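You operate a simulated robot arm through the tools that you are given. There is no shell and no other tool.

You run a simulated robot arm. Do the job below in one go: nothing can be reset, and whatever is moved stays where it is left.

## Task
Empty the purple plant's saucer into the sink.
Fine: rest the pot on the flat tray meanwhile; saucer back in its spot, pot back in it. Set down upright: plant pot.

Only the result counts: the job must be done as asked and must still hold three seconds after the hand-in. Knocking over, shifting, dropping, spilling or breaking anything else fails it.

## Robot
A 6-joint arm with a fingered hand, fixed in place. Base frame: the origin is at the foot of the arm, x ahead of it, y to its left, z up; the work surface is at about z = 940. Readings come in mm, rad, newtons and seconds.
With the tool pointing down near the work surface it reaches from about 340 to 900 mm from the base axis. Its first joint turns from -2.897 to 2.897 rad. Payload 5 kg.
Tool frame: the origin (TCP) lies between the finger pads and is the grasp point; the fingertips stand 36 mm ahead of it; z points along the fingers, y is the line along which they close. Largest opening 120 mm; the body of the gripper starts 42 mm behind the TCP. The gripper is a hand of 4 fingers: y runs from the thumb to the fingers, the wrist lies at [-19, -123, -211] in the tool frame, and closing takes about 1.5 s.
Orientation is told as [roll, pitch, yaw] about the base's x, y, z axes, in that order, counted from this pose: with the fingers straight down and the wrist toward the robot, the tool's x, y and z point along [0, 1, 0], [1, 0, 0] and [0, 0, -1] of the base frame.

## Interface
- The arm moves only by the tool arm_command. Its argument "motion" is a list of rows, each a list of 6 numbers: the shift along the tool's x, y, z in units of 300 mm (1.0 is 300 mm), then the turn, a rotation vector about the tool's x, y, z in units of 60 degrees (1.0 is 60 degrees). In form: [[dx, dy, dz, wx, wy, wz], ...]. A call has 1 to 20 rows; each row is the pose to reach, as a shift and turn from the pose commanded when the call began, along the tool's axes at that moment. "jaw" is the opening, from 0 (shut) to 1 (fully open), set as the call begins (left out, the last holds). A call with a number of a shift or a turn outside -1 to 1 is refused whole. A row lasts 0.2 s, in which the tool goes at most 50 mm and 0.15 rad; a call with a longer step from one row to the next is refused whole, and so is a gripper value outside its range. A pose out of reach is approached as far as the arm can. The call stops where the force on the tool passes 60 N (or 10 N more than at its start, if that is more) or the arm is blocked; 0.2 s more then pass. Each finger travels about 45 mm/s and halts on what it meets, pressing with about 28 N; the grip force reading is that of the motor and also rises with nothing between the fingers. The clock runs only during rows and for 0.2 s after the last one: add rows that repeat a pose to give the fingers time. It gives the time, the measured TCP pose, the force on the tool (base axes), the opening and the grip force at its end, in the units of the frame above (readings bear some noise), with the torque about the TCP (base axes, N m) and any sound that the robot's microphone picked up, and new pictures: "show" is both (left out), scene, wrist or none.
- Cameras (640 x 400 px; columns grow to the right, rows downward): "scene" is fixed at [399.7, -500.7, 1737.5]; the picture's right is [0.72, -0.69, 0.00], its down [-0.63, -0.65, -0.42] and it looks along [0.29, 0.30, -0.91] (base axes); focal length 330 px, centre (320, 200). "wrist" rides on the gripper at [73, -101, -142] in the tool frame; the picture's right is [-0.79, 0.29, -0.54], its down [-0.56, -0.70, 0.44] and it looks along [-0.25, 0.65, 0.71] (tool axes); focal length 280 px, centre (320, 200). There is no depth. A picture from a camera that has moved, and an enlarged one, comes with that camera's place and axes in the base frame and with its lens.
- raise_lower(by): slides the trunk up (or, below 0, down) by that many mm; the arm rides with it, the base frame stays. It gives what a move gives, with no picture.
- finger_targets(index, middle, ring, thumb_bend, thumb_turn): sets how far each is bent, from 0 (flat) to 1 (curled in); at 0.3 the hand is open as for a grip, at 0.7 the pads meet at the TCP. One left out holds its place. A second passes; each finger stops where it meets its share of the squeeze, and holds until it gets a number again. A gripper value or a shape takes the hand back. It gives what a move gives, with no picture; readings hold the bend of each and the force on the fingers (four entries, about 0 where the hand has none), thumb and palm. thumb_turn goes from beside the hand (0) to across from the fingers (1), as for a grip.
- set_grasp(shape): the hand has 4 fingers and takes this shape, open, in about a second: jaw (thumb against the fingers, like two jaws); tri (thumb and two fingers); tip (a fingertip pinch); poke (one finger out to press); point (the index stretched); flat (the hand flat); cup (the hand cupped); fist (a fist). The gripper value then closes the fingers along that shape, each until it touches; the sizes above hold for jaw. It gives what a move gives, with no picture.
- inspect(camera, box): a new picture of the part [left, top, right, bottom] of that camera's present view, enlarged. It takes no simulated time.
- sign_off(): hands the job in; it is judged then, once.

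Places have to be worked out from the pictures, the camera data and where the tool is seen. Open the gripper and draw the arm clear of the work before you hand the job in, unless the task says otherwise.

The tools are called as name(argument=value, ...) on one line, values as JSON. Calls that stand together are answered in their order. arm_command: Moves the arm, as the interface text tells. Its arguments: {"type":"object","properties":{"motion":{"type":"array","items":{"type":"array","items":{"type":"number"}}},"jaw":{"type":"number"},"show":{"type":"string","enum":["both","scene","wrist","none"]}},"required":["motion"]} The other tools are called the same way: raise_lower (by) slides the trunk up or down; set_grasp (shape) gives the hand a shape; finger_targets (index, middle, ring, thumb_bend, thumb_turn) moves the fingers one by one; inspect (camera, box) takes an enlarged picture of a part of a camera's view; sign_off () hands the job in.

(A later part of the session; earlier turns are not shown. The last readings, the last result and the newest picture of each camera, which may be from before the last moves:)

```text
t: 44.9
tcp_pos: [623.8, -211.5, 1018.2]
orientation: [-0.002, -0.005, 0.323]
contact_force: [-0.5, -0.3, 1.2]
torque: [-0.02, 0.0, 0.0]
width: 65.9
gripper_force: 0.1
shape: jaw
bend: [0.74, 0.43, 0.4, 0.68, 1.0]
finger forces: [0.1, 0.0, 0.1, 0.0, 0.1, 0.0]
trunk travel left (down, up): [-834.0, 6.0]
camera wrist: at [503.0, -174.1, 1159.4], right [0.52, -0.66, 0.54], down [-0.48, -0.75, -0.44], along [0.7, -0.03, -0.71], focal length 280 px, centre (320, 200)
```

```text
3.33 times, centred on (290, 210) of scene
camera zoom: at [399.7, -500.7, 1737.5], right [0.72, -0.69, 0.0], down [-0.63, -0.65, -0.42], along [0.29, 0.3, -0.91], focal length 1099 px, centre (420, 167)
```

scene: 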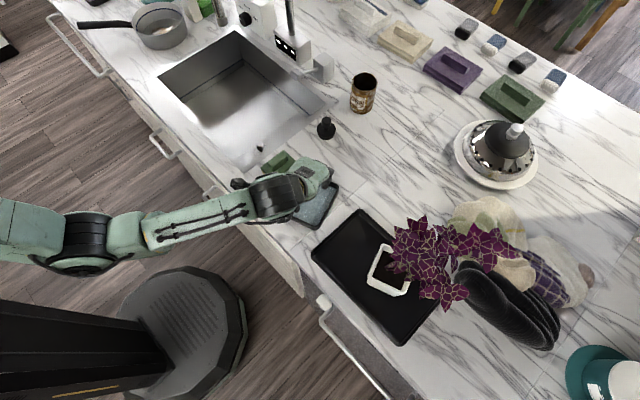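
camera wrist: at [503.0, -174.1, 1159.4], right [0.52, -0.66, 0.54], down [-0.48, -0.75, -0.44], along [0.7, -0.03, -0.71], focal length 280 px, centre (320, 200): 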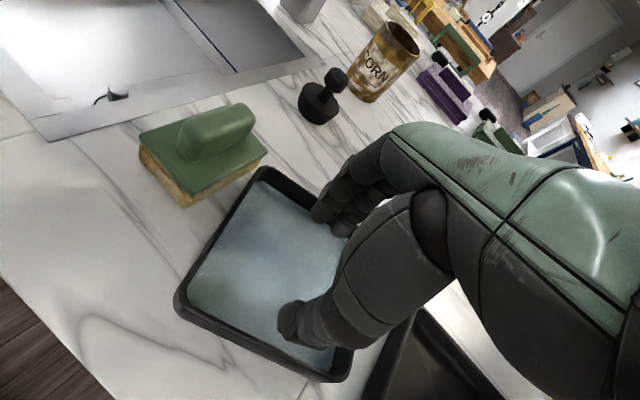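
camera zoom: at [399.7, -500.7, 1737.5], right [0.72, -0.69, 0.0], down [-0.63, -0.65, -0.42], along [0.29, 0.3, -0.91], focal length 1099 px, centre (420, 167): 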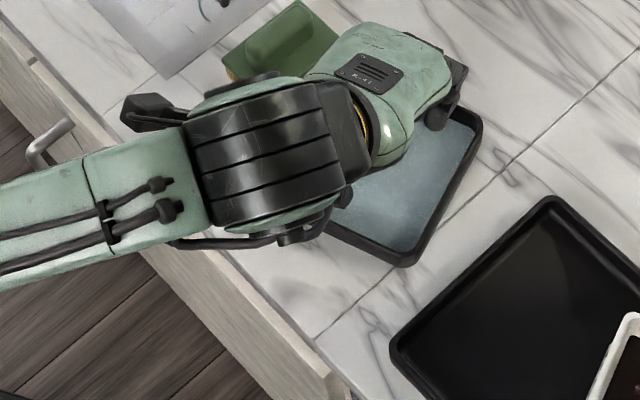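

The bend readings are uneven (index 0.74, thumb 0.68, middle 0.43, ring 0.40), as if index and thumb caught each other. Fingertips are still about 20 mm above the rim, so I open fully here to reset them.

arm_command(motion=[[0, 0, -0.05, 0, 0, 0], [0, 0, -0.1, 0, 0, 0], [0, 0, -0.1, 0, 0, 0], [0, 0, -0.1, 0, 0, 0], [0, 0, -0.1, 0, 0, 0], [0, 0, -0.1, 0, 0, 0], [0, 0, -0.1, 0, 0, 0]], jaw=1, show="wrist")

inspect(camera="wrist", box=[160, 160, 480, 400])

```text
t: 46.5
tcp_pos: [623.2, -211.7, 1049.3]
orientation: [0.0, -0.004, 0.324]
contact_force: [1.1, 0.1, 0.2]
torque: [0.03, 0.03, 0.01]
width: 119.5
gripper_force: 0.2
shape: jaw
bend: [0.3, 0.3, 0.3, 0.3, 0.98]
finger forces: [0.0, 0.1, 0.0, 0.1, 0.0, 0.0]
trunk travel left (down, up): [-834.0, 6.0]
camera wrist: at [503.2, -174.5, 1190.7], right [0.52, -0.66, 0.55], down [-0.48, -0.75, -0.45], along [0.7, -0.03, -0.71], focal length 280 px, centre (320, 200)
```

wrist: 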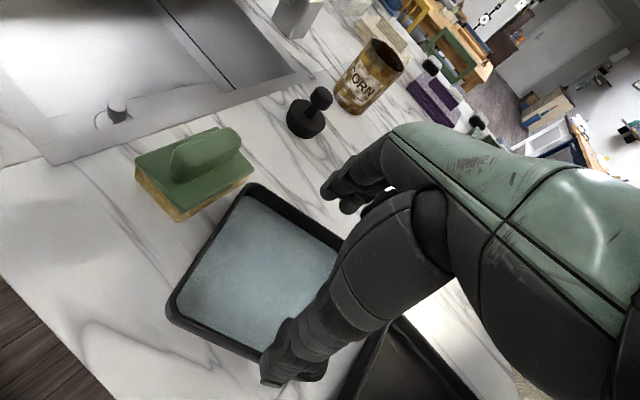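

```text
1.67 times, centred on (320, 280) of wrist
camera zoom: at [503.2, -174.5, 1190.7], right [0.52, -0.66, 0.55], down [-0.48, -0.75, -0.45], along [0.7, -0.03, -0.71], focal length 467 px, centre (320, 67)
```

zoom: 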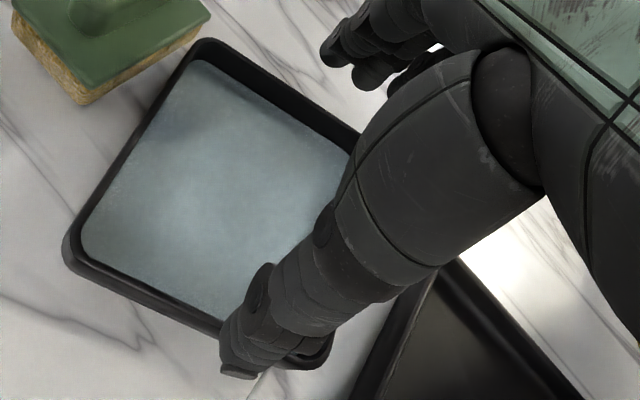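

Everything reset evenly. I test a half-close from the open side to see whether the bends stay even.

arm_command(motion=[[0, 0, 0, 0, 0, 0], [0, 0, 0, 0, 0, 0], [0, 0, 0, 0, 0, 0], [0, 0, 0, 0, 0, 0], [0, 0, 0, 0, 0, 0], [0, 0, 0, 0, 0, 0]], jaw=0.6, show="none")

inspect(camera="wrist", box=[160, 160, 480, 400])

```text
t: 47.9
tcp_pos: [623.3, -211.1, 1049.2]
orientation: [-0.002, -0.006, 0.323]
contact_force: [-0.7, 0.1, -0.4]
torque: [-0.03, 0.0, 0.02]
width: 72.5
gripper_force: 0.1
shape: jaw
bend: [0.73, 0.41, 0.38, 0.65, 1.0]
finger forces: [0.1, 0.0, 0.0, 0.0, 0.0, 0.1]
trunk travel left (down, up): [-834.0, 6.0]
```

```text
1.67 times, centred on (320, 280) of wrist
camera zoom: at [503.3, -174.5, 1190.8], right [0.52, -0.66, 0.55], down [-0.48, -0.75, -0.44], along [0.7, -0.03, -0.71], focal length 467 px, centre (320, 67)
```

zoom: 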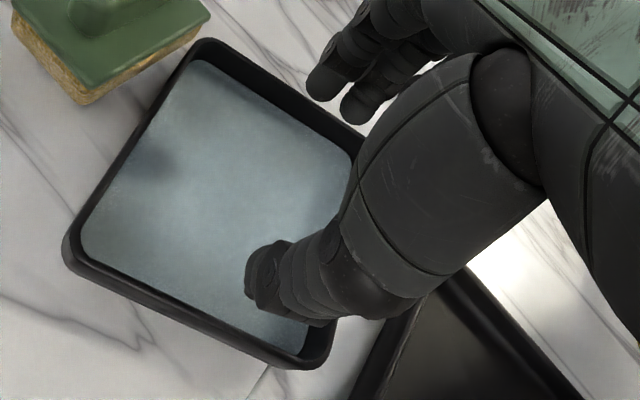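

The jaw shape curls the index much more than the others at mid-opening, so I set the fingers individually instead: all at 0.42, thumb 0.42 across.

finger_targets(index=0.42, middle=0.42, ring=0.42, thumb_bend=0.42, thumb_turn=1.0)

inspect(camera="wrist", box=[160, 160, 480, 400])

inspect(camera="scene", box=[230, 150, 350, 270])

```text
t: 48.9
tcp_pos: [622.4, -211.3, 1050.1]
orientation: [-0.003, -0.007, 0.323]
contact_force: [-0.3, -0.1, -0.2]
torque: [0.01, 0.01, 0.01]
width: 87.7
gripper_force: 0.1
shape: fingers
bend: [0.42, 0.42, 0.42, 0.42, 0.99]
finger forces: [0.1, 0.0, 0.1, 0.0, 0.0, 0.0]
trunk travel left (down, up): [-834.0, 6.0]
```

```text
1.67 times, centred on (320, 280) of wrist
camera zoom: at [503.3, -174.5, 1190.8], right [0.52, -0.66, 0.55], down [-0.48, -0.75, -0.45], along [0.7, -0.03, -0.71], focal length 467 px, centre (320, 67)
```

zoom: 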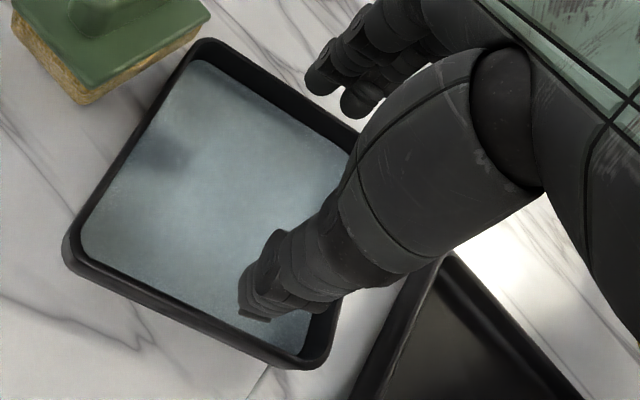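

```text
3.33 times, centred on (290, 210) of scene
camera zoom: at [399.7, -500.7, 1737.5], right [0.72, -0.69, 0.0], down [-0.63, -0.65, -0.42], along [0.29, 0.3, -0.91], focal length 1099 px, centre (420, 167)
```

zoom: 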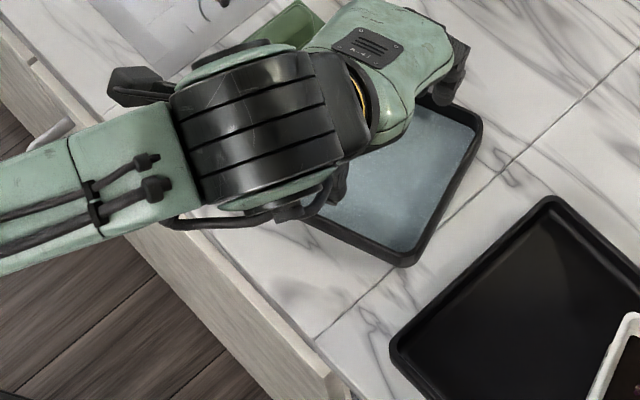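

At 0.42 the opening is 88 mm (outside about 110 mm), which fits the inner width of about 125 mm. I curl slightly more for margin, then lower to z≈986.

finger_targets(index=0.46, middle=0.46, ring=0.46, thumb_bend=0.46)

arm_command(motion=[[0, 0.01, 0.05, 0, 0, 0], [0, 0.01, 0.1, 0, 0, 0], [0, 0.01, 0.15, 0, 0, 0], [0, 0.01, 0.15, 0, 0, 0]], show="wrist")

inspect(camera="wrist", box=[160, 160, 480, 400])

```text
t: 49.9
tcp_pos: [622.5, -211.4, 1049.4]
orientation: [-0.002, -0.005, 0.322]
contact_force: [1.0, 0.0, 0.1]
torque: [-0.01, 0.0, 0.0]
width: 76.8
gripper_force: 0.1
shape: fingers
bend: [0.46, 0.46, 0.46, 0.46, 0.99]
finger forces: [0.0, 0.0, 0.0, 0.0, 0.0, 0.1]
trunk travel left (down, up): [-834.0, 6.0]
```

```text
t: 50.9
tcp_pos: [626.6, -210.8, 1004.6]
orientation: [-0.002, -0.004, 0.324]
contact_force: [0.4, 0.6, 0.9]
torque: [0.0, 0.0, 0.01]
width: 76.4
gripper_force: 0.0
shape: fingers
bend: [0.46, 0.46, 0.46, 0.46, 0.99]
finger forces: [0.1, 0.0, 0.0, 0.0, 0.0, 0.1]
trunk travel left (down, up): [-834.0, 6.0]
camera wrist: at [506.4, -173.5, 1146.5], right [0.52, -0.66, 0.54], down [-0.48, -0.75, -0.44], along [0.7, -0.03, -0.71], focal length 280 px, centre (320, 200)
```

wrist: 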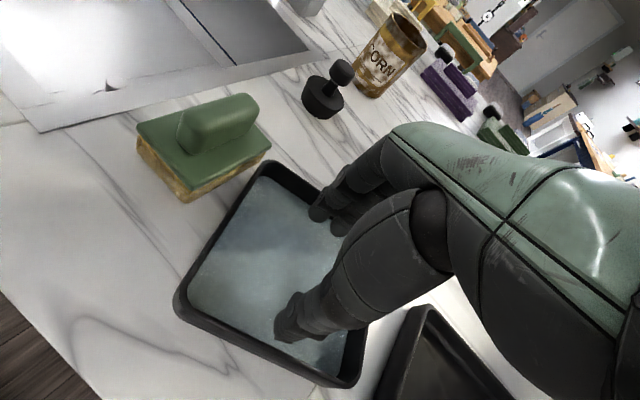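

```text
1.67 times, centred on (320, 280) of wrist
camera zoom: at [506.4, -173.5, 1146.5], right [0.52, -0.66, 0.54], down [-0.48, -0.75, -0.44], along [0.7, -0.03, -0.71], focal length 467 px, centre (320, 67)
```

zoom: 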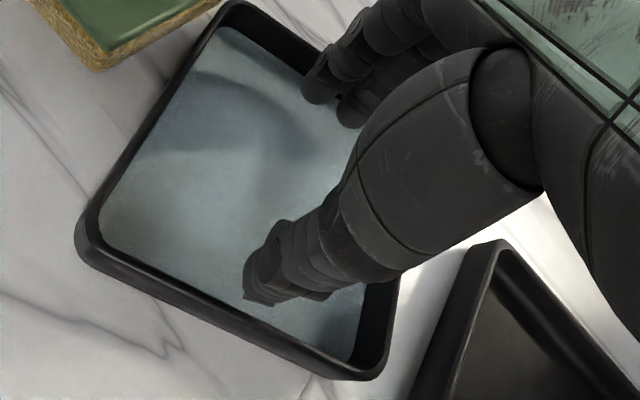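

The thumb is centred over the front wall and the fingers near the back wall. I lower 12 mm more, to rim height, and look again before entering.

arm_command(motion=[[0, 0, 0.02, 0, 0, 0], [0, 0, 0.04, 0, 0, 0], [0, 0, 0.04, 0, 0, 0]], show="none")

inspect(camera="wrist", box=[200, 180, 400, 400])

inspect(camera="scene", box=[270, 160, 350, 240])

```text
t: 51.7
tcp_pos: [625.6, -210.5, 992.4]
orientation: [-0.003, -0.004, 0.322]
contact_force: [0.0, 0.4, -0.5]
torque: [-0.04, 0.01, -0.02]
width: 76.9
gripper_force: 0.2
shape: fingers
bend: [0.46, 0.46, 0.46, 0.46, 0.99]
finger forces: [0.0, 0.0, 0.1, 0.1, 0.0, 0.1]
trunk travel left (down, up): [-834.0, 6.0]
```

```text
1.82 times, centred on (300, 290) of wrist
camera zoom: at [506.8, -173.7, 1133.8], right [0.52, -0.66, 0.55], down [-0.48, -0.75, -0.44], along [0.7, -0.03, -0.71], focal length 510 px, centre (356, 36)
```

zoom: 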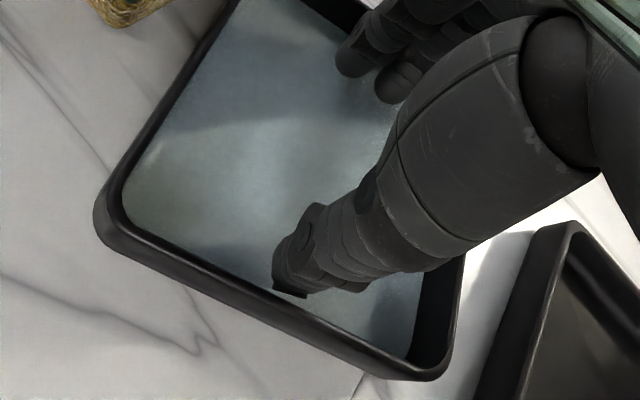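

```text
5.00 times, centred on (310, 200) of scene
camera zoom: at [399.7, -500.7, 1737.5], right [0.72, -0.69, 0.0], down [-0.63, -0.65, -0.42], along [0.29, 0.3, -0.91], focal length 1649 px, centre (370, 200)
```

zoom: 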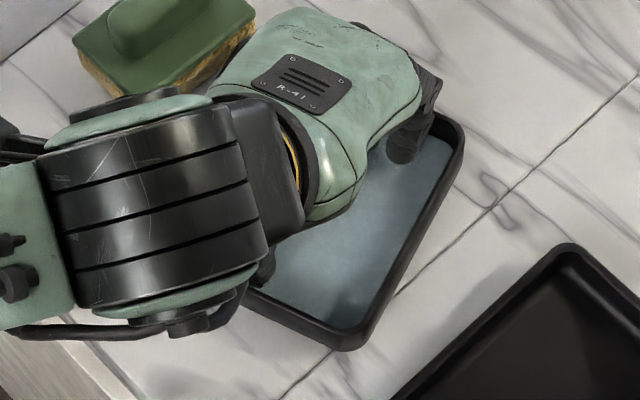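

The thumb sits about 7 mm from the front wall while the fingers have about 25 mm to the back wall, so I shift the hand 9 mm away from the robot along the saucer and lower 6 mm into it.

arm_command(motion=[[0, 0.015, 0, 0, 0, 0], [0, 0.03, 0, 0, 0, 0], [0, 0.03, 0.01, 0, 0, 0], [0, 0.03, 0.02, 0, 0, 0], [0, 0.03, 0.02, 0, 0, 0]], show="none")

inspect(camera="wrist", box=[200, 180, 400, 400])

inspect(camera="scene", box=[270, 160, 350, 240])

```text
t: 52.9
tcp_pos: [635.7, -209.2, 986.6]
orientation: [0.0, -0.005, 0.323]
contact_force: [-1.3, 0.2, 0.4]
torque: [0.0, -0.02, -0.01]
width: 76.5
gripper_force: 0.5
shape: fingers
bend: [0.46, 0.46, 0.46, 0.46, 0.99]
finger forces: [0.0, 0.5, 0.0, 0.1, 0.1, 0.0]
trunk travel left (down, up): [-834.0, 6.0]
```

```text
1.82 times, centred on (300, 290) of wrist
camera zoom: at [514.3, -170.6, 1128.3], right [0.52, -0.66, 0.54], down [-0.48, -0.75, -0.44], along [0.7, -0.03, -0.71], focal length 510 px, centre (356, 36)
```

zoom: 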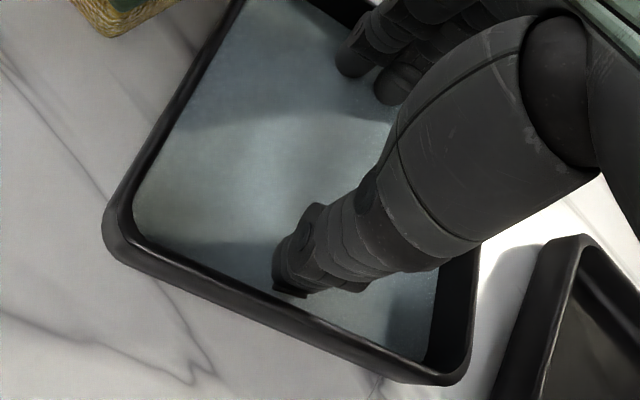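

```text
5.00 times, centred on (310, 200) of scene
camera zoom: at [399.7, -500.7, 1737.5], right [0.72, -0.69, 0.0], down [-0.63, -0.65, -0.42], along [0.29, 0.3, -0.91], focal length 1649 px, centre (370, 200)
```

zoom: 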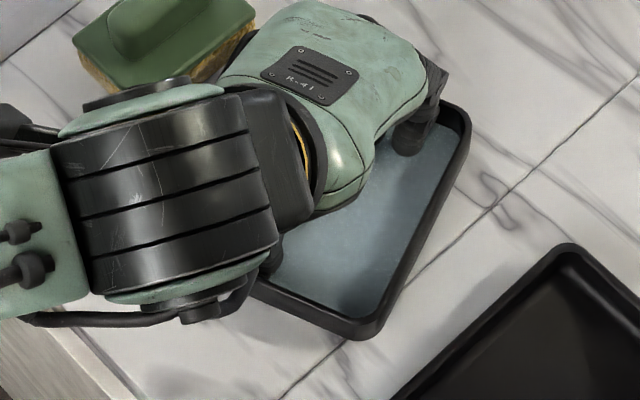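

A finger already touches the back wall and nudged the saucer about 6 mm; so little play is left. I now spread the fingers and thumb outward against the inner walls.

finger_targets(index=0.32, middle=0.32, ring=0.32, thumb_bend=0.32)

inspect(camera="wrist", box=[200, 180, 400, 400])

inspect(camera="scene", box=[270, 160, 350, 240])

```text
t: 53.9
tcp_pos: [635.4, -209.7, 988.2]
orientation: [-0.002, -0.006, 0.322]
contact_force: [-0.1, -2.0, 8.0]
torque: [0.05, -0.76, -0.23]
width: 94.6
gripper_force: 15.9
shape: fingers
bend: [0.34, 0.38, 0.33, 0.42, 0.99]
finger forces: [2.0, 14.2, 1.2, 0.0, 14.2, 0.1]
trunk travel left (down, up): [-834.0, 6.0]
```

```text
1.82 times, centred on (300, 290) of wrist
camera zoom: at [514.3, -171.1, 1129.3], right [0.52, -0.66, 0.55], down [-0.48, -0.75, -0.45], along [0.7, -0.03, -0.71], focal length 510 px, centre (356, 36)
```

zoom: 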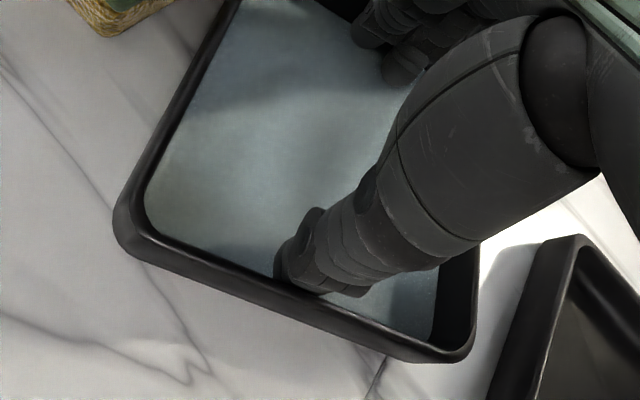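

```text
5.00 times, centred on (310, 200) of scene
camera zoom: at [399.7, -500.7, 1737.5], right [0.72, -0.69, 0.0], down [-0.63, -0.65, -0.42], along [0.29, 0.3, -0.91], focal length 1649 px, centre (370, 200)
```

zoom: 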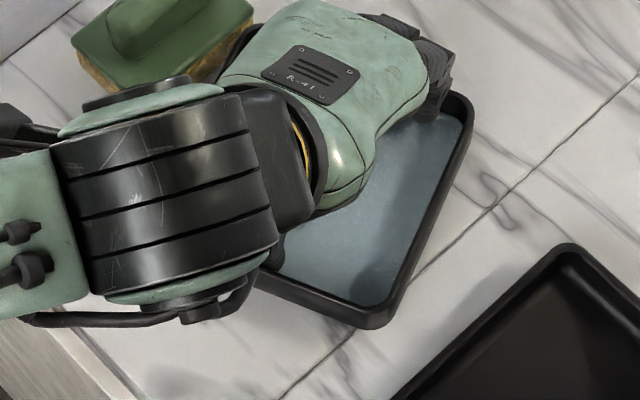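

Thumb and middle finger press at 14 N while index and ring barely touch, and fingertips push on the floor (8 N). I raise 2 mm to relieve that and spread index and ring further so they share the hold.

raise_lower(by=2)

finger_targets(index=0.2, middle=0.2, ring=0.2, thumb_bend=0.2)

inspect(camera="wrist", box=[200, 180, 400, 400])

inspect(camera="scene", box=[270, 160, 350, 240])

```text
t: 54.4
tcp_pos: [634.7, -208.4, 989.1]
orientation: [-0.001, -0.005, 0.323]
contact_force: [1.2, -2.1, 4.8]
torque: [0.08, -0.56, -0.07]
width: 94.5
gripper_force: 14.3
shape: fingers
bend: [0.34, 0.37, 0.33, 0.42, 0.99]
finger forces: [2.3, 11.1, 1.1, 0.0, 13.9, 0.0]
trunk travel left (down, up): [-836.0, 4.0]
```

```text
t: 55.4
tcp_pos: [634.5, -208.5, 988.5]
orientation: [-0.001, -0.003, 0.321]
contact_force: [-0.6, -0.2, -0.1]
torque: [-0.06, 0.18, 0.01]
width: 94.6
gripper_force: 28.9
shape: fingers
bend: [0.26, 0.33, 0.26, 0.42, 1.0]
finger forces: [8.2, 13.9, 7.8, 0.0, 28.4, 0.0]
trunk travel left (down, up): [-836.0, 4.0]
```

```text
1.82 times, centred on (300, 290) of wrist
camera zoom: at [514.6, -170.7, 1130.2], right [0.52, -0.66, 0.54], down [-0.48, -0.75, -0.44], along [0.7, -0.03, -0.71], focal length 510 px, centre (356, 36)
```

zoom: 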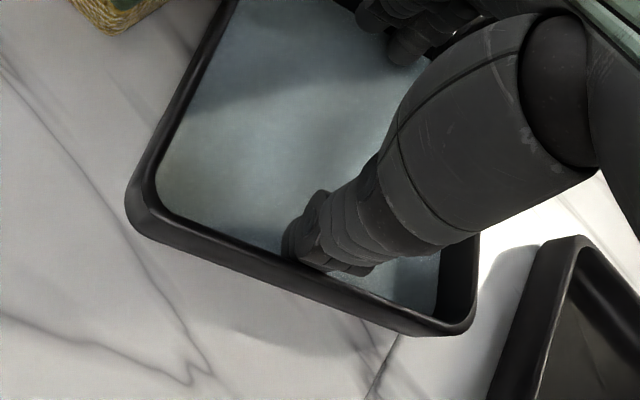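

```text
5.00 times, centred on (310, 200) of scene
camera zoom: at [399.7, -500.7, 1737.5], right [0.72, -0.69, 0.0], down [-0.63, -0.65, -0.42], along [0.29, 0.3, -0.91], focal length 1649 px, centre (370, 200)
```

zoom: 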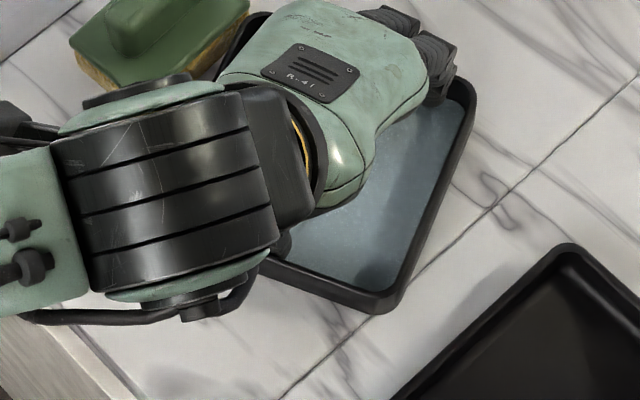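

Now all three fingers (8, 14, 8 N) press against the thumb (28 N), a good spread hold; the saucer has slid about 20 mm toward +x, which I'll correct when putting it back. I test-lift it 6 mm.

arm_command(motion=[[0, 0, -0.01, 0, 0, 0], [0, 0, -0.02, 0, 0, 0], [0, 0, -0.02, 0, 0, 0]], show="none")

inspect(camera="wrist", box=[200, 180, 400, 400])

inspect(camera="scene", box=[270, 160, 350, 240])

```text
t: 56.2
tcp_pos: [633.6, -207.2, 993.3]
orientation: [-0.003, -0.003, 0.323]
contact_force: [-1.0, 0.0, -2.6]
torque: [0.0, 0.0, 0.0]
width: 94.3
gripper_force: 28.2
shape: fingers
bend: [0.25, 0.24, 0.25, 0.42, 0.99]
finger forces: [8.4, 13.4, 6.7, 0.0, 28.0, 0.0]
trunk travel left (down, up): [-836.0, 4.0]
```

```text
1.82 times, centred on (300, 290) of wrist
camera zoom: at [514.4, -170.6, 1135.7], right [0.52, -0.66, 0.54], down [-0.48, -0.75, -0.44], along [0.7, -0.03, -0.71], focal length 510 px, centre (356, 36)
```

zoom: 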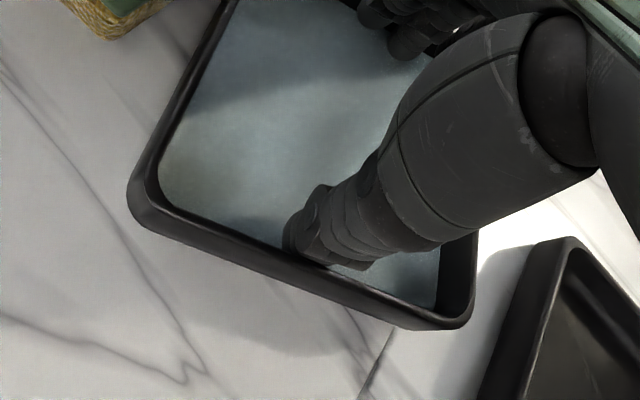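

```text
5.00 times, centred on (310, 200) of scene
camera zoom: at [399.7, -500.7, 1737.5], right [0.72, -0.69, 0.0], down [-0.63, -0.65, -0.42], along [0.29, 0.3, -0.91], focal length 1649 px, centre (370, 200)
```

zoom: 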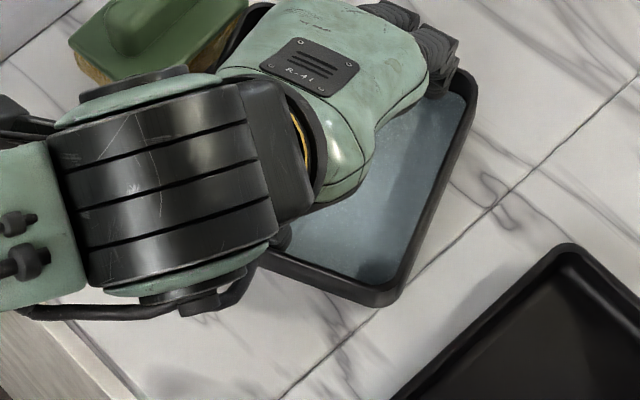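

The tool carries 2.6 N with no torque – the saucer seems to hang level. I lift another 12 mm and check.

arm_command(motion=[[0, 0, -0.013, 0, 0, 0], [0, 0, -0.027, 0, 0, 0], [0, 0, -0.04, 0, 0, 0], [0, 0, -0.04, 0, 0, 0]], show="none")

inspect(camera="wrist", box=[160, 160, 480, 400])

inspect(camera="scene", box=[270, 160, 350, 240])

```text
t: 57.2
tcp_pos: [633.9, -209.4, 1006.7]
orientation: [-0.001, -0.004, 0.321]
contact_force: [-0.1, -0.4, -1.8]
torque: [-0.04, 0.03, 0.01]
width: 94.5
gripper_force: 28.9
shape: fingers
bend: [0.25, 0.24, 0.25, 0.42, 0.99]
finger forces: [8.4, 13.3, 6.8, 0.1, 28.0, 0.0]
trunk travel left (down, up): [-836.0, 4.0]
```

```text
1.67 times, centred on (320, 280) of wrist
camera zoom: at [514.8, -171.5, 1148.3], right [0.52, -0.66, 0.54], down [-0.48, -0.75, -0.44], along [0.7, -0.03, -0.71], focal length 467 px, centre (320, 67)
```

zoom: 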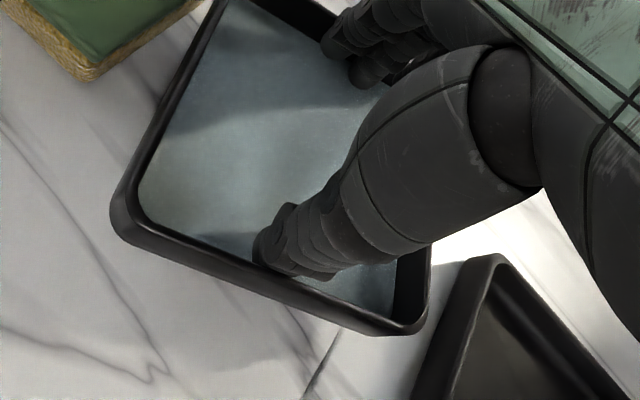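

```text
5.00 times, centred on (310, 200) of scene
camera zoom: at [399.7, -500.7, 1737.5], right [0.72, -0.69, 0.0], down [-0.63, -0.65, -0.42], along [0.29, 0.3, -0.91], focal length 1649 px, centre (370, 200)
```

zoom: 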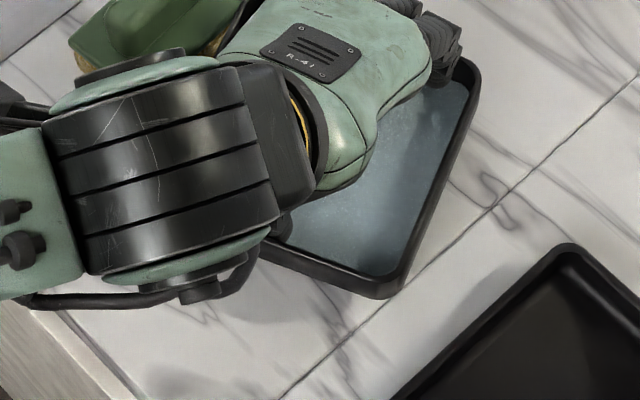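

The saucer hangs level and firmly. I lift it gently to z≈1085 for the carry.

arm_command(motion=[[0, 0, -0.02, 0, 0, 0], [0, 0, -0.055, 0, 0, 0], [0, 0, -0.105, 0, 0, 0], [0, 0, -0.16, 0, 0, 0], [0, 0, -0.21, 0, 0, 0], [0, 0, -0.245, 0, 0, 0], [0, 0, -0.26, 0, 0, 0], [0, 0, -0.26, 0, 0, 0]], show="both")

inspect(camera="scene", box=[260, 140, 350, 230])

```text
t: 59.0
tcp_pos: [633.9, -207.9, 1084.3]
orientation: [-0.002, -0.007, 0.324]
contact_force: [0.1, 1.1, -2.0]
torque: [-0.02, 0.03, -0.01]
width: 94.3
gripper_force: 28.6
shape: fingers
bend: [0.25, 0.24, 0.25, 0.42, 0.99]
finger forces: [8.5, 13.2, 6.7, 0.1, 28.1, 0.1]
trunk travel left (down, up): [-836.0, 4.0]
camera wrist: at [514.0, -170.8, 1226.2], right [0.52, -0.66, 0.54], down [-0.48, -0.75, -0.44], along [0.7, -0.03, -0.71], focal length 280 px, centre (320, 200)
```

scene: 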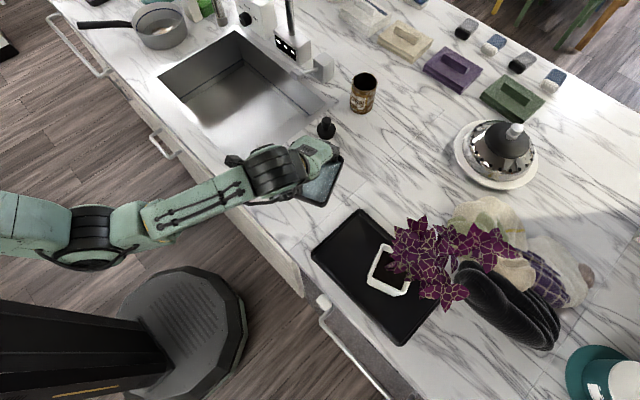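
wrist: 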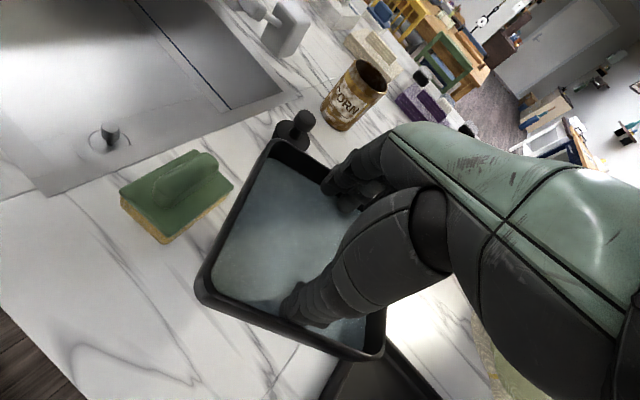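

```text
4.44 times, centred on (305, 185) of scene
camera zoom: at [399.7, -500.7, 1737.5], right [0.72, -0.69, 0.0], down [-0.63, -0.65, -0.42], along [0.29, 0.3, -0.91], focal length 1466 px, centre (387, 267)
```

zoom: 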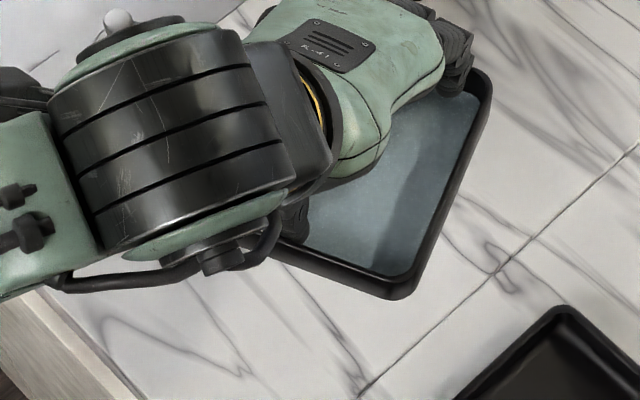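

The saucer is up at z≈1085, steady. I carry it smoothly to above the sink at about (700,110) while yawing the hand to -40°.

arm_command(motion=[[0.0094, 0.0055, 0, 0, 0, 0.0098], [0.0329, 0.0191, 0, 0, 0, 0.0341], [0.0704, 0.0409, 0, 0, 0, 0.0731], [0.1221, 0.0709, 0, 0, 0, 0.1268], [0.1831, 0.1063, 0, 0, 0, 0.1901], [0.2488, 0.1444, 0, 0, 0, 0.2584], [0.3146, 0.1826, 0, 0, 0, 0.3266], [0.3803, 0.2207, 0, 0, 0, 0.3949], [0.446, 0.2589, 0, 0, 0, 0.4631], [0.5118, 0.297, 0, 0, 0, 0.5314], [0.5775, 0.3352, 0, 0, 0, 0.5996], [0.6432, 0.3733, 0, 0, 0, 0.6679], [0.7089, 0.4115, 0, 0, 0, 0.7361], [0.77, 0.4469, 0, 0, 0, 0.7995], [0.8263, 0.4796, 0, 0, 0, 0.858], [0.8733, 0.5069, 0, 0, 0, 0.9068], [0.9108, 0.5287, 0, 0, 0, 0.9458], [0.939, 0.545, 0, 0, 0, 0.975], [0.939, 0.545, 0, 0, 0, 0.975]], show="both")

inspect(camera="scene", box=[180, 20, 340, 180])

```text
t: 63.0
tcp_pos: [700.7, 111.8, 1084.7]
orientation: [0.003, -0.003, -0.7]
contact_force: [-0.9, -0.4, -1.9]
torque: [0.04, 0.02, -0.02]
width: 94.2
gripper_force: 28.2
shape: fingers
bend: [0.25, 0.24, 0.25, 0.42, 0.99]
finger forces: [8.9, 12.1, 7.0, 0.1, 28.0, 0.0]
trunk travel left (down, up): [-836.0, 4.0]
camera wrist: at [668.7, 233.0, 1226.2], right [-0.29, -0.79, 0.54], down [-0.89, 0.02, -0.45], along [0.34, -0.61, -0.71], focal length 280 px, centre (320, 200)
```

scene: 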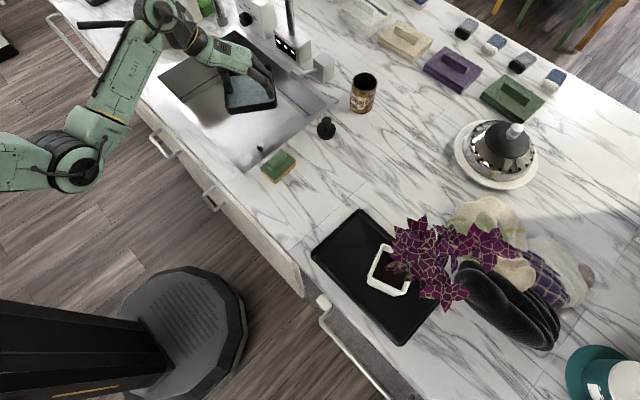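
wrist: 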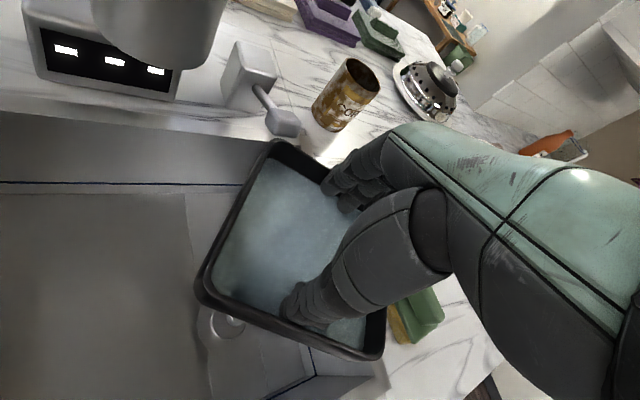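

```text
2.50 times, centred on (260, 100) of scene
camera zoom: at [399.7, -500.7, 1737.5], right [0.72, -0.69, 0.0], down [-0.63, -0.65, -0.42], along [0.29, 0.3, -0.91], focal length 824 px, centre (470, 450)
```

zoom: 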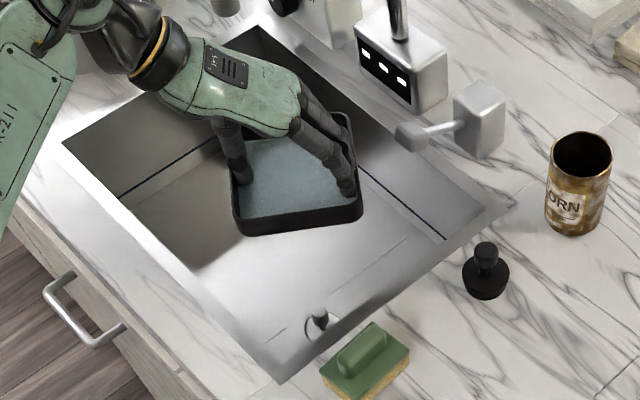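

The saucer hovers level over the sink. I shift it 12 mm deeper over the basin and tip it slowly to 50° so the water runs out over its lower right side.

arm_command(motion=[[0.02, 0, 0, 0, 0, 0], [0.04, 0, 0, 0, 0, 0], [0.04, 0, 0, 0, 0.07, 0], [0.04, 0, 0, 0, 0.14, 0], [0.04, 0, 0, 0, 0.21, 0], [0.04, 0, 0, 0, 0.28, 0], [0.04, 0, 0, 0, 0.35, 0], [0.04, 0, 0, 0, 0.42, 0], [0.04, 0, 0, 0, 0.49, 0], [0.04, 0, 0, 0, 0.56, 0], [0.04, 0, 0, 0, 0.63, 0], [0.04, 0, 0, 0, 0.7, 0], [0.04, 0, 0, 0, 0.77, 0], [0.04, 0, 0, 0, 0.833, 0], [0.04, 0, 0, 0, 0.833, 0]], show="both")

inspect(camera="scene", box=[180, 20, 340, 180])

```text
t: 66.2
tcp_pos: [708.7, 119.1, 1084.2]
orientation: [0.877, -0.002, -0.699]
contact_force: [0.0, 0.2, -1.0]
torque: [0.03, 0.07, 0.01]
width: 94.2
gripper_force: 27.8
shape: fingers
bend: [0.25, 0.24, 0.25, 0.42, 0.99]
finger forces: [8.9, 12.0, 7.2, 0.1, 28.0, 0.0]
trunk travel left (down, up): [-836.0, 4.0]
camera wrist: at [589.9, 137.5, 1231.2], right [-0.37, -0.89, -0.26], down [-0.55, 0.43, -0.72], along [0.75, -0.13, -0.65], focal length 280 px, centre (320, 200)
```

scene: 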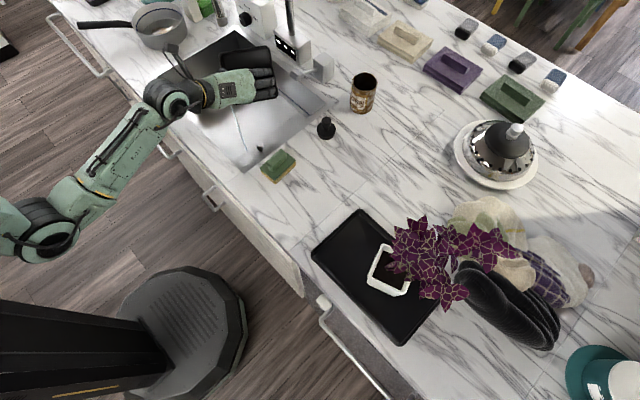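
wrist: 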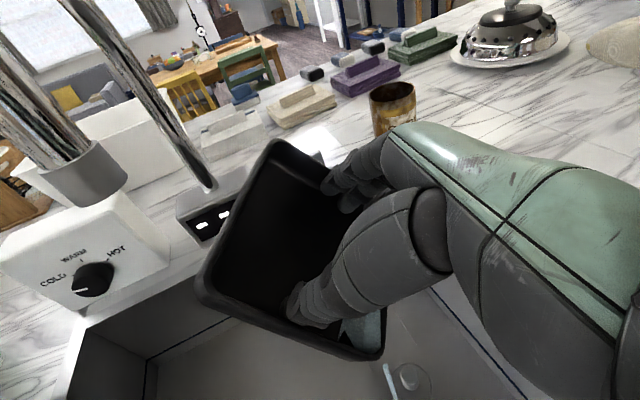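

```text
2.50 times, centred on (260, 100) of scene
camera zoom: at [399.7, -500.7, 1737.5], right [0.72, -0.69, 0.0], down [-0.63, -0.65, -0.42], along [0.29, 0.3, -0.91], focal length 824 px, centre (470, 450)
```

zoom: 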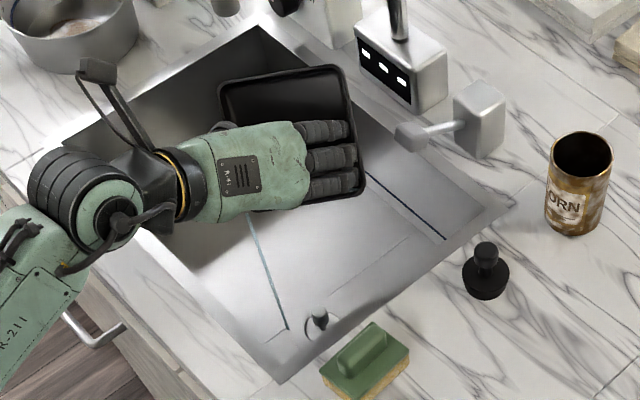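

Water streams from the lower right corner into the basin. I step back 15 mm from the spout and go on tilting to about 100°, then hold to drain.

arm_command(motion=[[-0.016, 0, -0.019, 0, 0, 0], [-0.032, 0, -0.038, 0, 0, 0], [-0.032, 0, -0.038, 0, 0.083, 0], [-0.032, 0, -0.038, 0, 0.166, 0], [-0.032, 0, -0.038, 0, 0.25, 0], [-0.032, 0, -0.038, 0, 0.333, 0], [-0.032, 0, -0.038, 0, 0.416, 0], [-0.032, 0, -0.038, 0, 0.5, 0], [-0.032, 0, -0.038, 0, 0.583, 0], [-0.032, 0, -0.038, 0, 0.666, 0], [-0.032, 0, -0.038, 0, 0.75, 0], [-0.032, 0, -0.038, 0, 0.833, 0], [-0.032, 0, -0.038, 0, 0.833, 0], [-0.032, 0, -0.038, 0, 0.833, 0], [-0.032, 0, -0.038, 0, 0.833, 0], [-0.032, 0, -0.038, 0, 0.833, 0], [-0.032, 0, -0.038, 0, 0.833, 0]], show="both")

inspect(camera="scene", box=[180, 20, 340, 180])

inspect(camera="wrist", box=[160, 100, 480, 400])

```text
t: 69.8
tcp_pos: [699.1, 109.5, 1085.3]
orientation: [1.747, -0.003, -0.699]
contact_force: [0.2, 0.4, -0.1]
torque: [0.0, 0.03, 0.0]
width: 94.7
gripper_force: 27.8
shape: fingers
bend: [0.25, 0.24, 0.25, 0.41, 0.99]
finger forces: [9.2, 11.4, 7.0, 0.0, 27.7, 0.1]
trunk travel left (down, up): [-836.0, 4.0]
camera wrist: at [522.4, 58.2, 1130.8], right [-0.03, -0.49, -0.87], down [-0.19, 0.86, -0.48], along [0.98, 0.15, -0.12], focal length 280 px, centre (320, 200)
```

scene: 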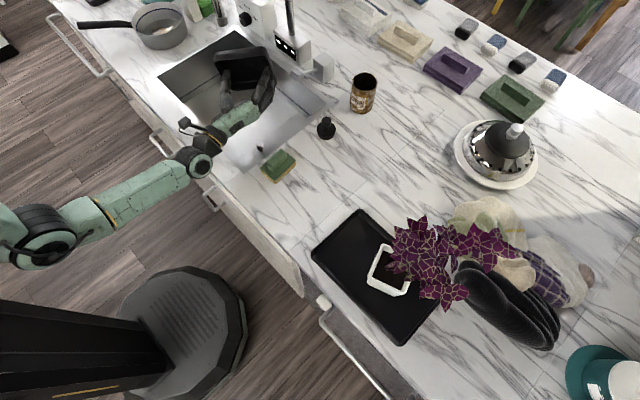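
wrist: 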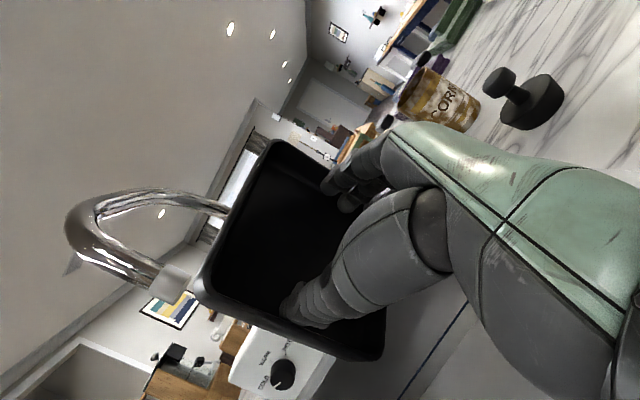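

```text
2.50 times, centred on (260, 100) of scene
camera zoom: at [399.7, -500.7, 1737.5], right [0.72, -0.69, 0.0], down [-0.63, -0.65, -0.42], along [0.29, 0.3, -0.91], focal length 824 px, centre (470, 450)
```

zoom: 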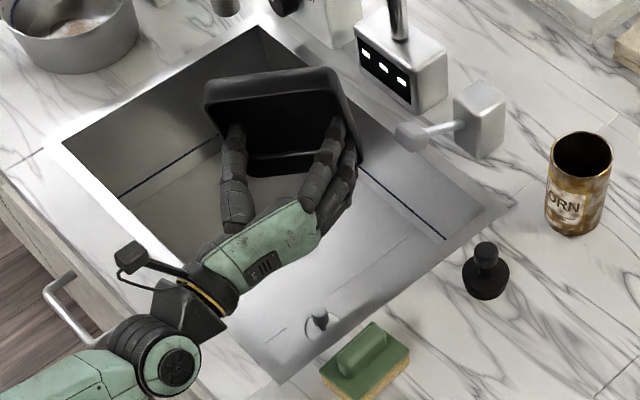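

```text
1.33 times, centred on (320, 250) of wrist
camera zoom: at [522.4, 58.2, 1130.8], right [-0.03, -0.49, -0.87], down [-0.19, 0.86, -0.48], along [0.98, 0.15, -0.12], focal length 374 px, centre (320, 133)
```

zoom: 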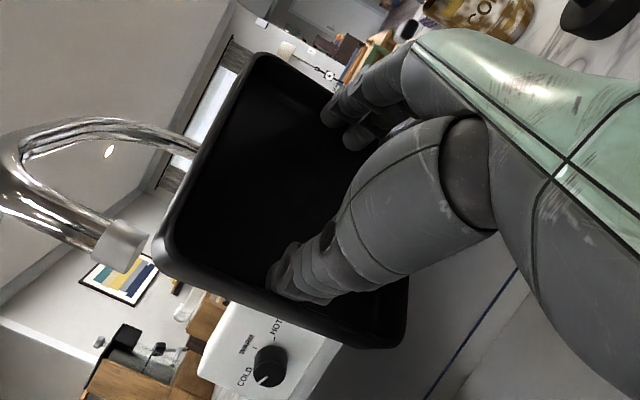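

The saucer's inside is black now: the water is out. I tilt 8° more and hold a moment to let the last drops go.

arm_command(motion=[[0, 0, 0, 0, 0.066, 0], [0, 0, 0, 0, 0.133, 0], [0, 0, 0, 0, 0.133, 0], [0, 0, 0, 0, 0.133, 0], [0, 0, 0, 0, 0.133, 0], [0, 0, 0, 0, 0.133, 0], [0, 0, 0, 0, 0.133, 0], [0, 0, 0, 0, 0.133, 0]], show="none")

inspect(camera="wrist", box=[160, 100, 480, 400])

inspect(camera="scene", box=[180, 20, 340, 180])

```text
t: 71.6
tcp_pos: [699.4, 93.4, 1087.7]
orientation: [1.877, -0.004, -0.682]
contact_force: [0.0, 0.2, -1.6]
torque: [-0.04, 0.05, 0.01]
width: 94.6
gripper_force: 27.4
shape: fingers
bend: [0.25, 0.24, 0.25, 0.41, 0.99]
finger forces: [9.2, 11.3, 7.1, 0.0, 27.6, 0.1]
out of reach, approached as far as the arm can: row 2, 3, 4, 5, 6, 7, 8
trunk travel left (down, up): [-836.0, 4.0]
```

```text
1.33 times, centred on (320, 250) of wrist
camera zoom: at [520.5, 35.1, 1113.7], right [0.05, -0.4, -0.92], down [-0.17, 0.9, -0.4], along [0.98, 0.17, -0.02], focal length 374 px, centre (320, 133)
```

zoom: 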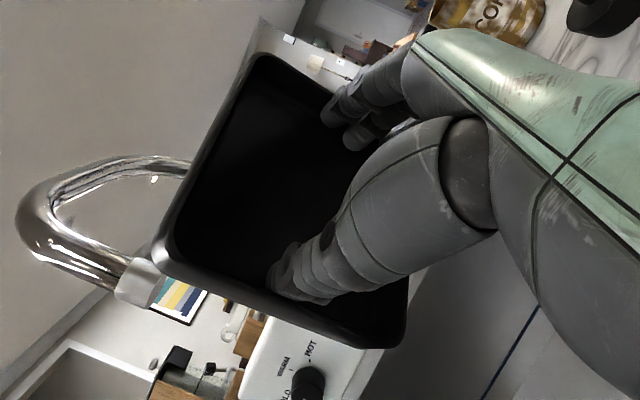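

```text
2.50 times, centred on (260, 100) of scene
camera zoom: at [399.7, -500.7, 1737.5], right [0.72, -0.69, 0.0], down [-0.63, -0.65, -0.42], along [0.29, 0.3, -0.91], focal length 824 px, centre (470, 450)
```

zoom: 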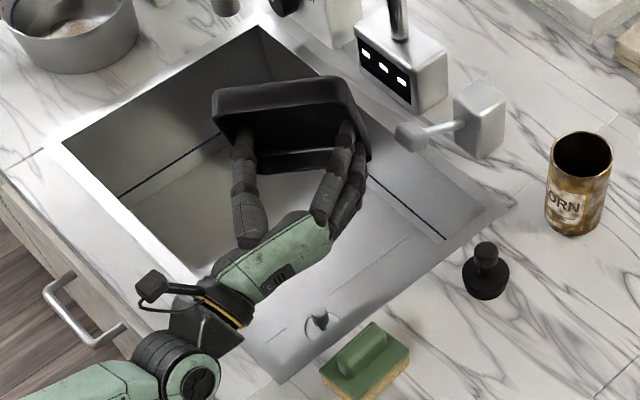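

The saucer is empty. I tilt it back upright over the sink, first by 60°.

arm_command(motion=[[0, 0, 0, 0, -0.1, 0], [0, 0, 0, 0, -0.22, 0], [0, 0, 0, 0, -0.34, 0], [0, 0, 0, 0, -0.46, 0], [0, 0, 0, 0, -0.58, 0], [0, 0, 0, 0, -0.7, 0], [0, 0, 0, 0, -0.82, 0], [0, 0, 0, 0, -0.92, 0], [0, 0, 0, 0, -1.0, 0], [0, 0, 0, 0, -1.0, 0]], show="none")

```text
t: 73.8
tcp_pos: [699.1, 91.0, 1088.8]
orientation: [0.838, -0.005, -0.701]
contact_force: [0.5, 0.1, -0.8]
torque: [-0.03, 0.05, 0.01]
width: 95.5
gripper_force: 26.8
shape: fingers
bend: [0.25, 0.24, 0.25, 0.41, 0.99]
finger forces: [9.2, 11.0, 6.8, 0.0, 26.9, 0.0]
out of reach, approached as far as the arm can: row 4
trunk travel left (down, up): [-836.0, 4.0]
```

Now the remaining 48°, bringing it level again.

arm_command(motion=[[0, 0, 0, 0, -0.1, 0], [0, 0, 0, 0, -0.22, 0], [0, 0, 0, 0, -0.34, 0], [0, 0, 0, 0, -0.46, 0], [0, 0, 0, 0, -0.58, 0], [0, 0, 0, 0, -0.7, 0], [0, 0, 0, 0, -0.8, 0], [0, 0, 0, 0, -0.8, 0]], show="both")

inspect(camera="wrist", box=[160, 100, 480, 400])

inspect(camera="scene", box=[180, 20, 340, 240])

```text
t: 75.6
tcp_pos: [698.8, 92.3, 1089.8]
orientation: [0.0, -0.003, -0.698]
contact_force: [0.0, 0.5, -1.6]
torque: [0.0, -0.03, 0.03]
width: 95.3
gripper_force: 26.6
shape: fingers
bend: [0.25, 0.24, 0.25, 0.41, 0.99]
finger forces: [9.3, 10.8, 6.6, 0.0, 26.9, 0.0]
trunk travel left (down, up): [-836.0, 4.0]
camera wrist: at [666.9, 213.4, 1231.8], right [-0.29, -0.79, 0.54], down [-0.89, 0.02, -0.45], along [0.34, -0.61, -0.71], focal length 280 px, centre (320, 200)
```

scene: 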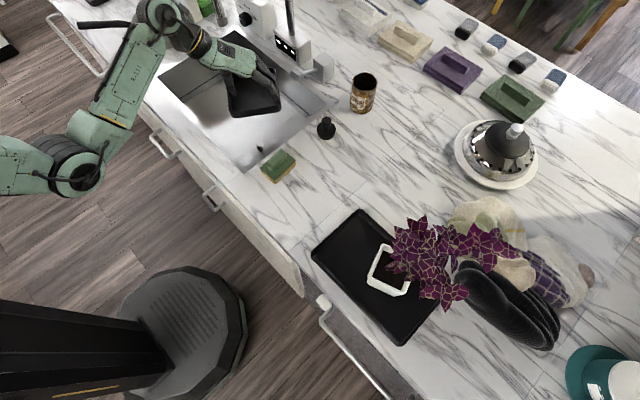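
wrist: 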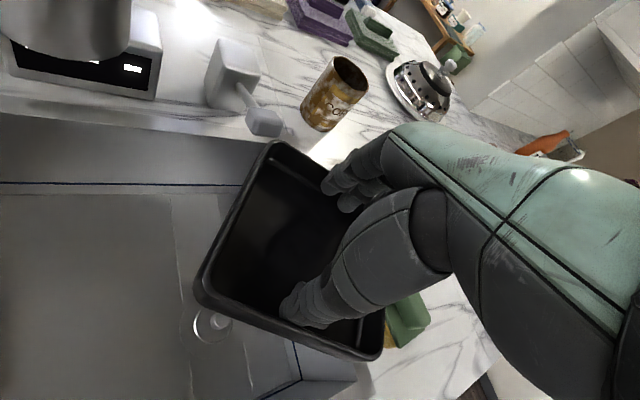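

```text
1.33 times, centred on (320, 250) of wrist
camera zoom: at [666.9, 213.4, 1231.8], right [-0.29, -0.79, 0.54], down [-0.89, 0.02, -0.45], along [0.34, -0.61, -0.71], focal length 374 px, centre (320, 133)
```

zoom: 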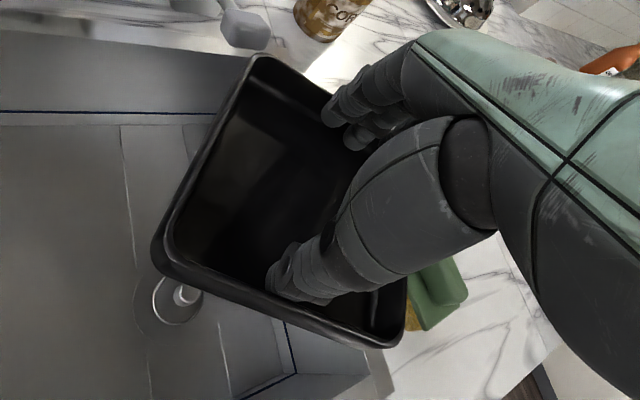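

```text
1.82 times, centred on (260, 130) of scene
camera zoom: at [399.7, -500.7, 1737.5], right [0.72, -0.69, 0.0], down [-0.63, -0.65, -0.42], along [0.29, 0.3, -0.91], focal length 600 px, centre (429, 327)
```

zoom: 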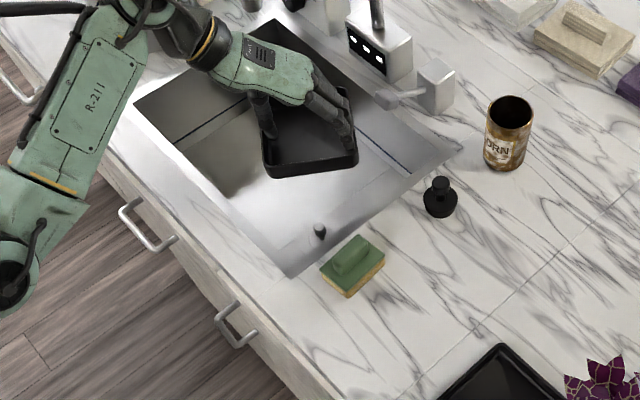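

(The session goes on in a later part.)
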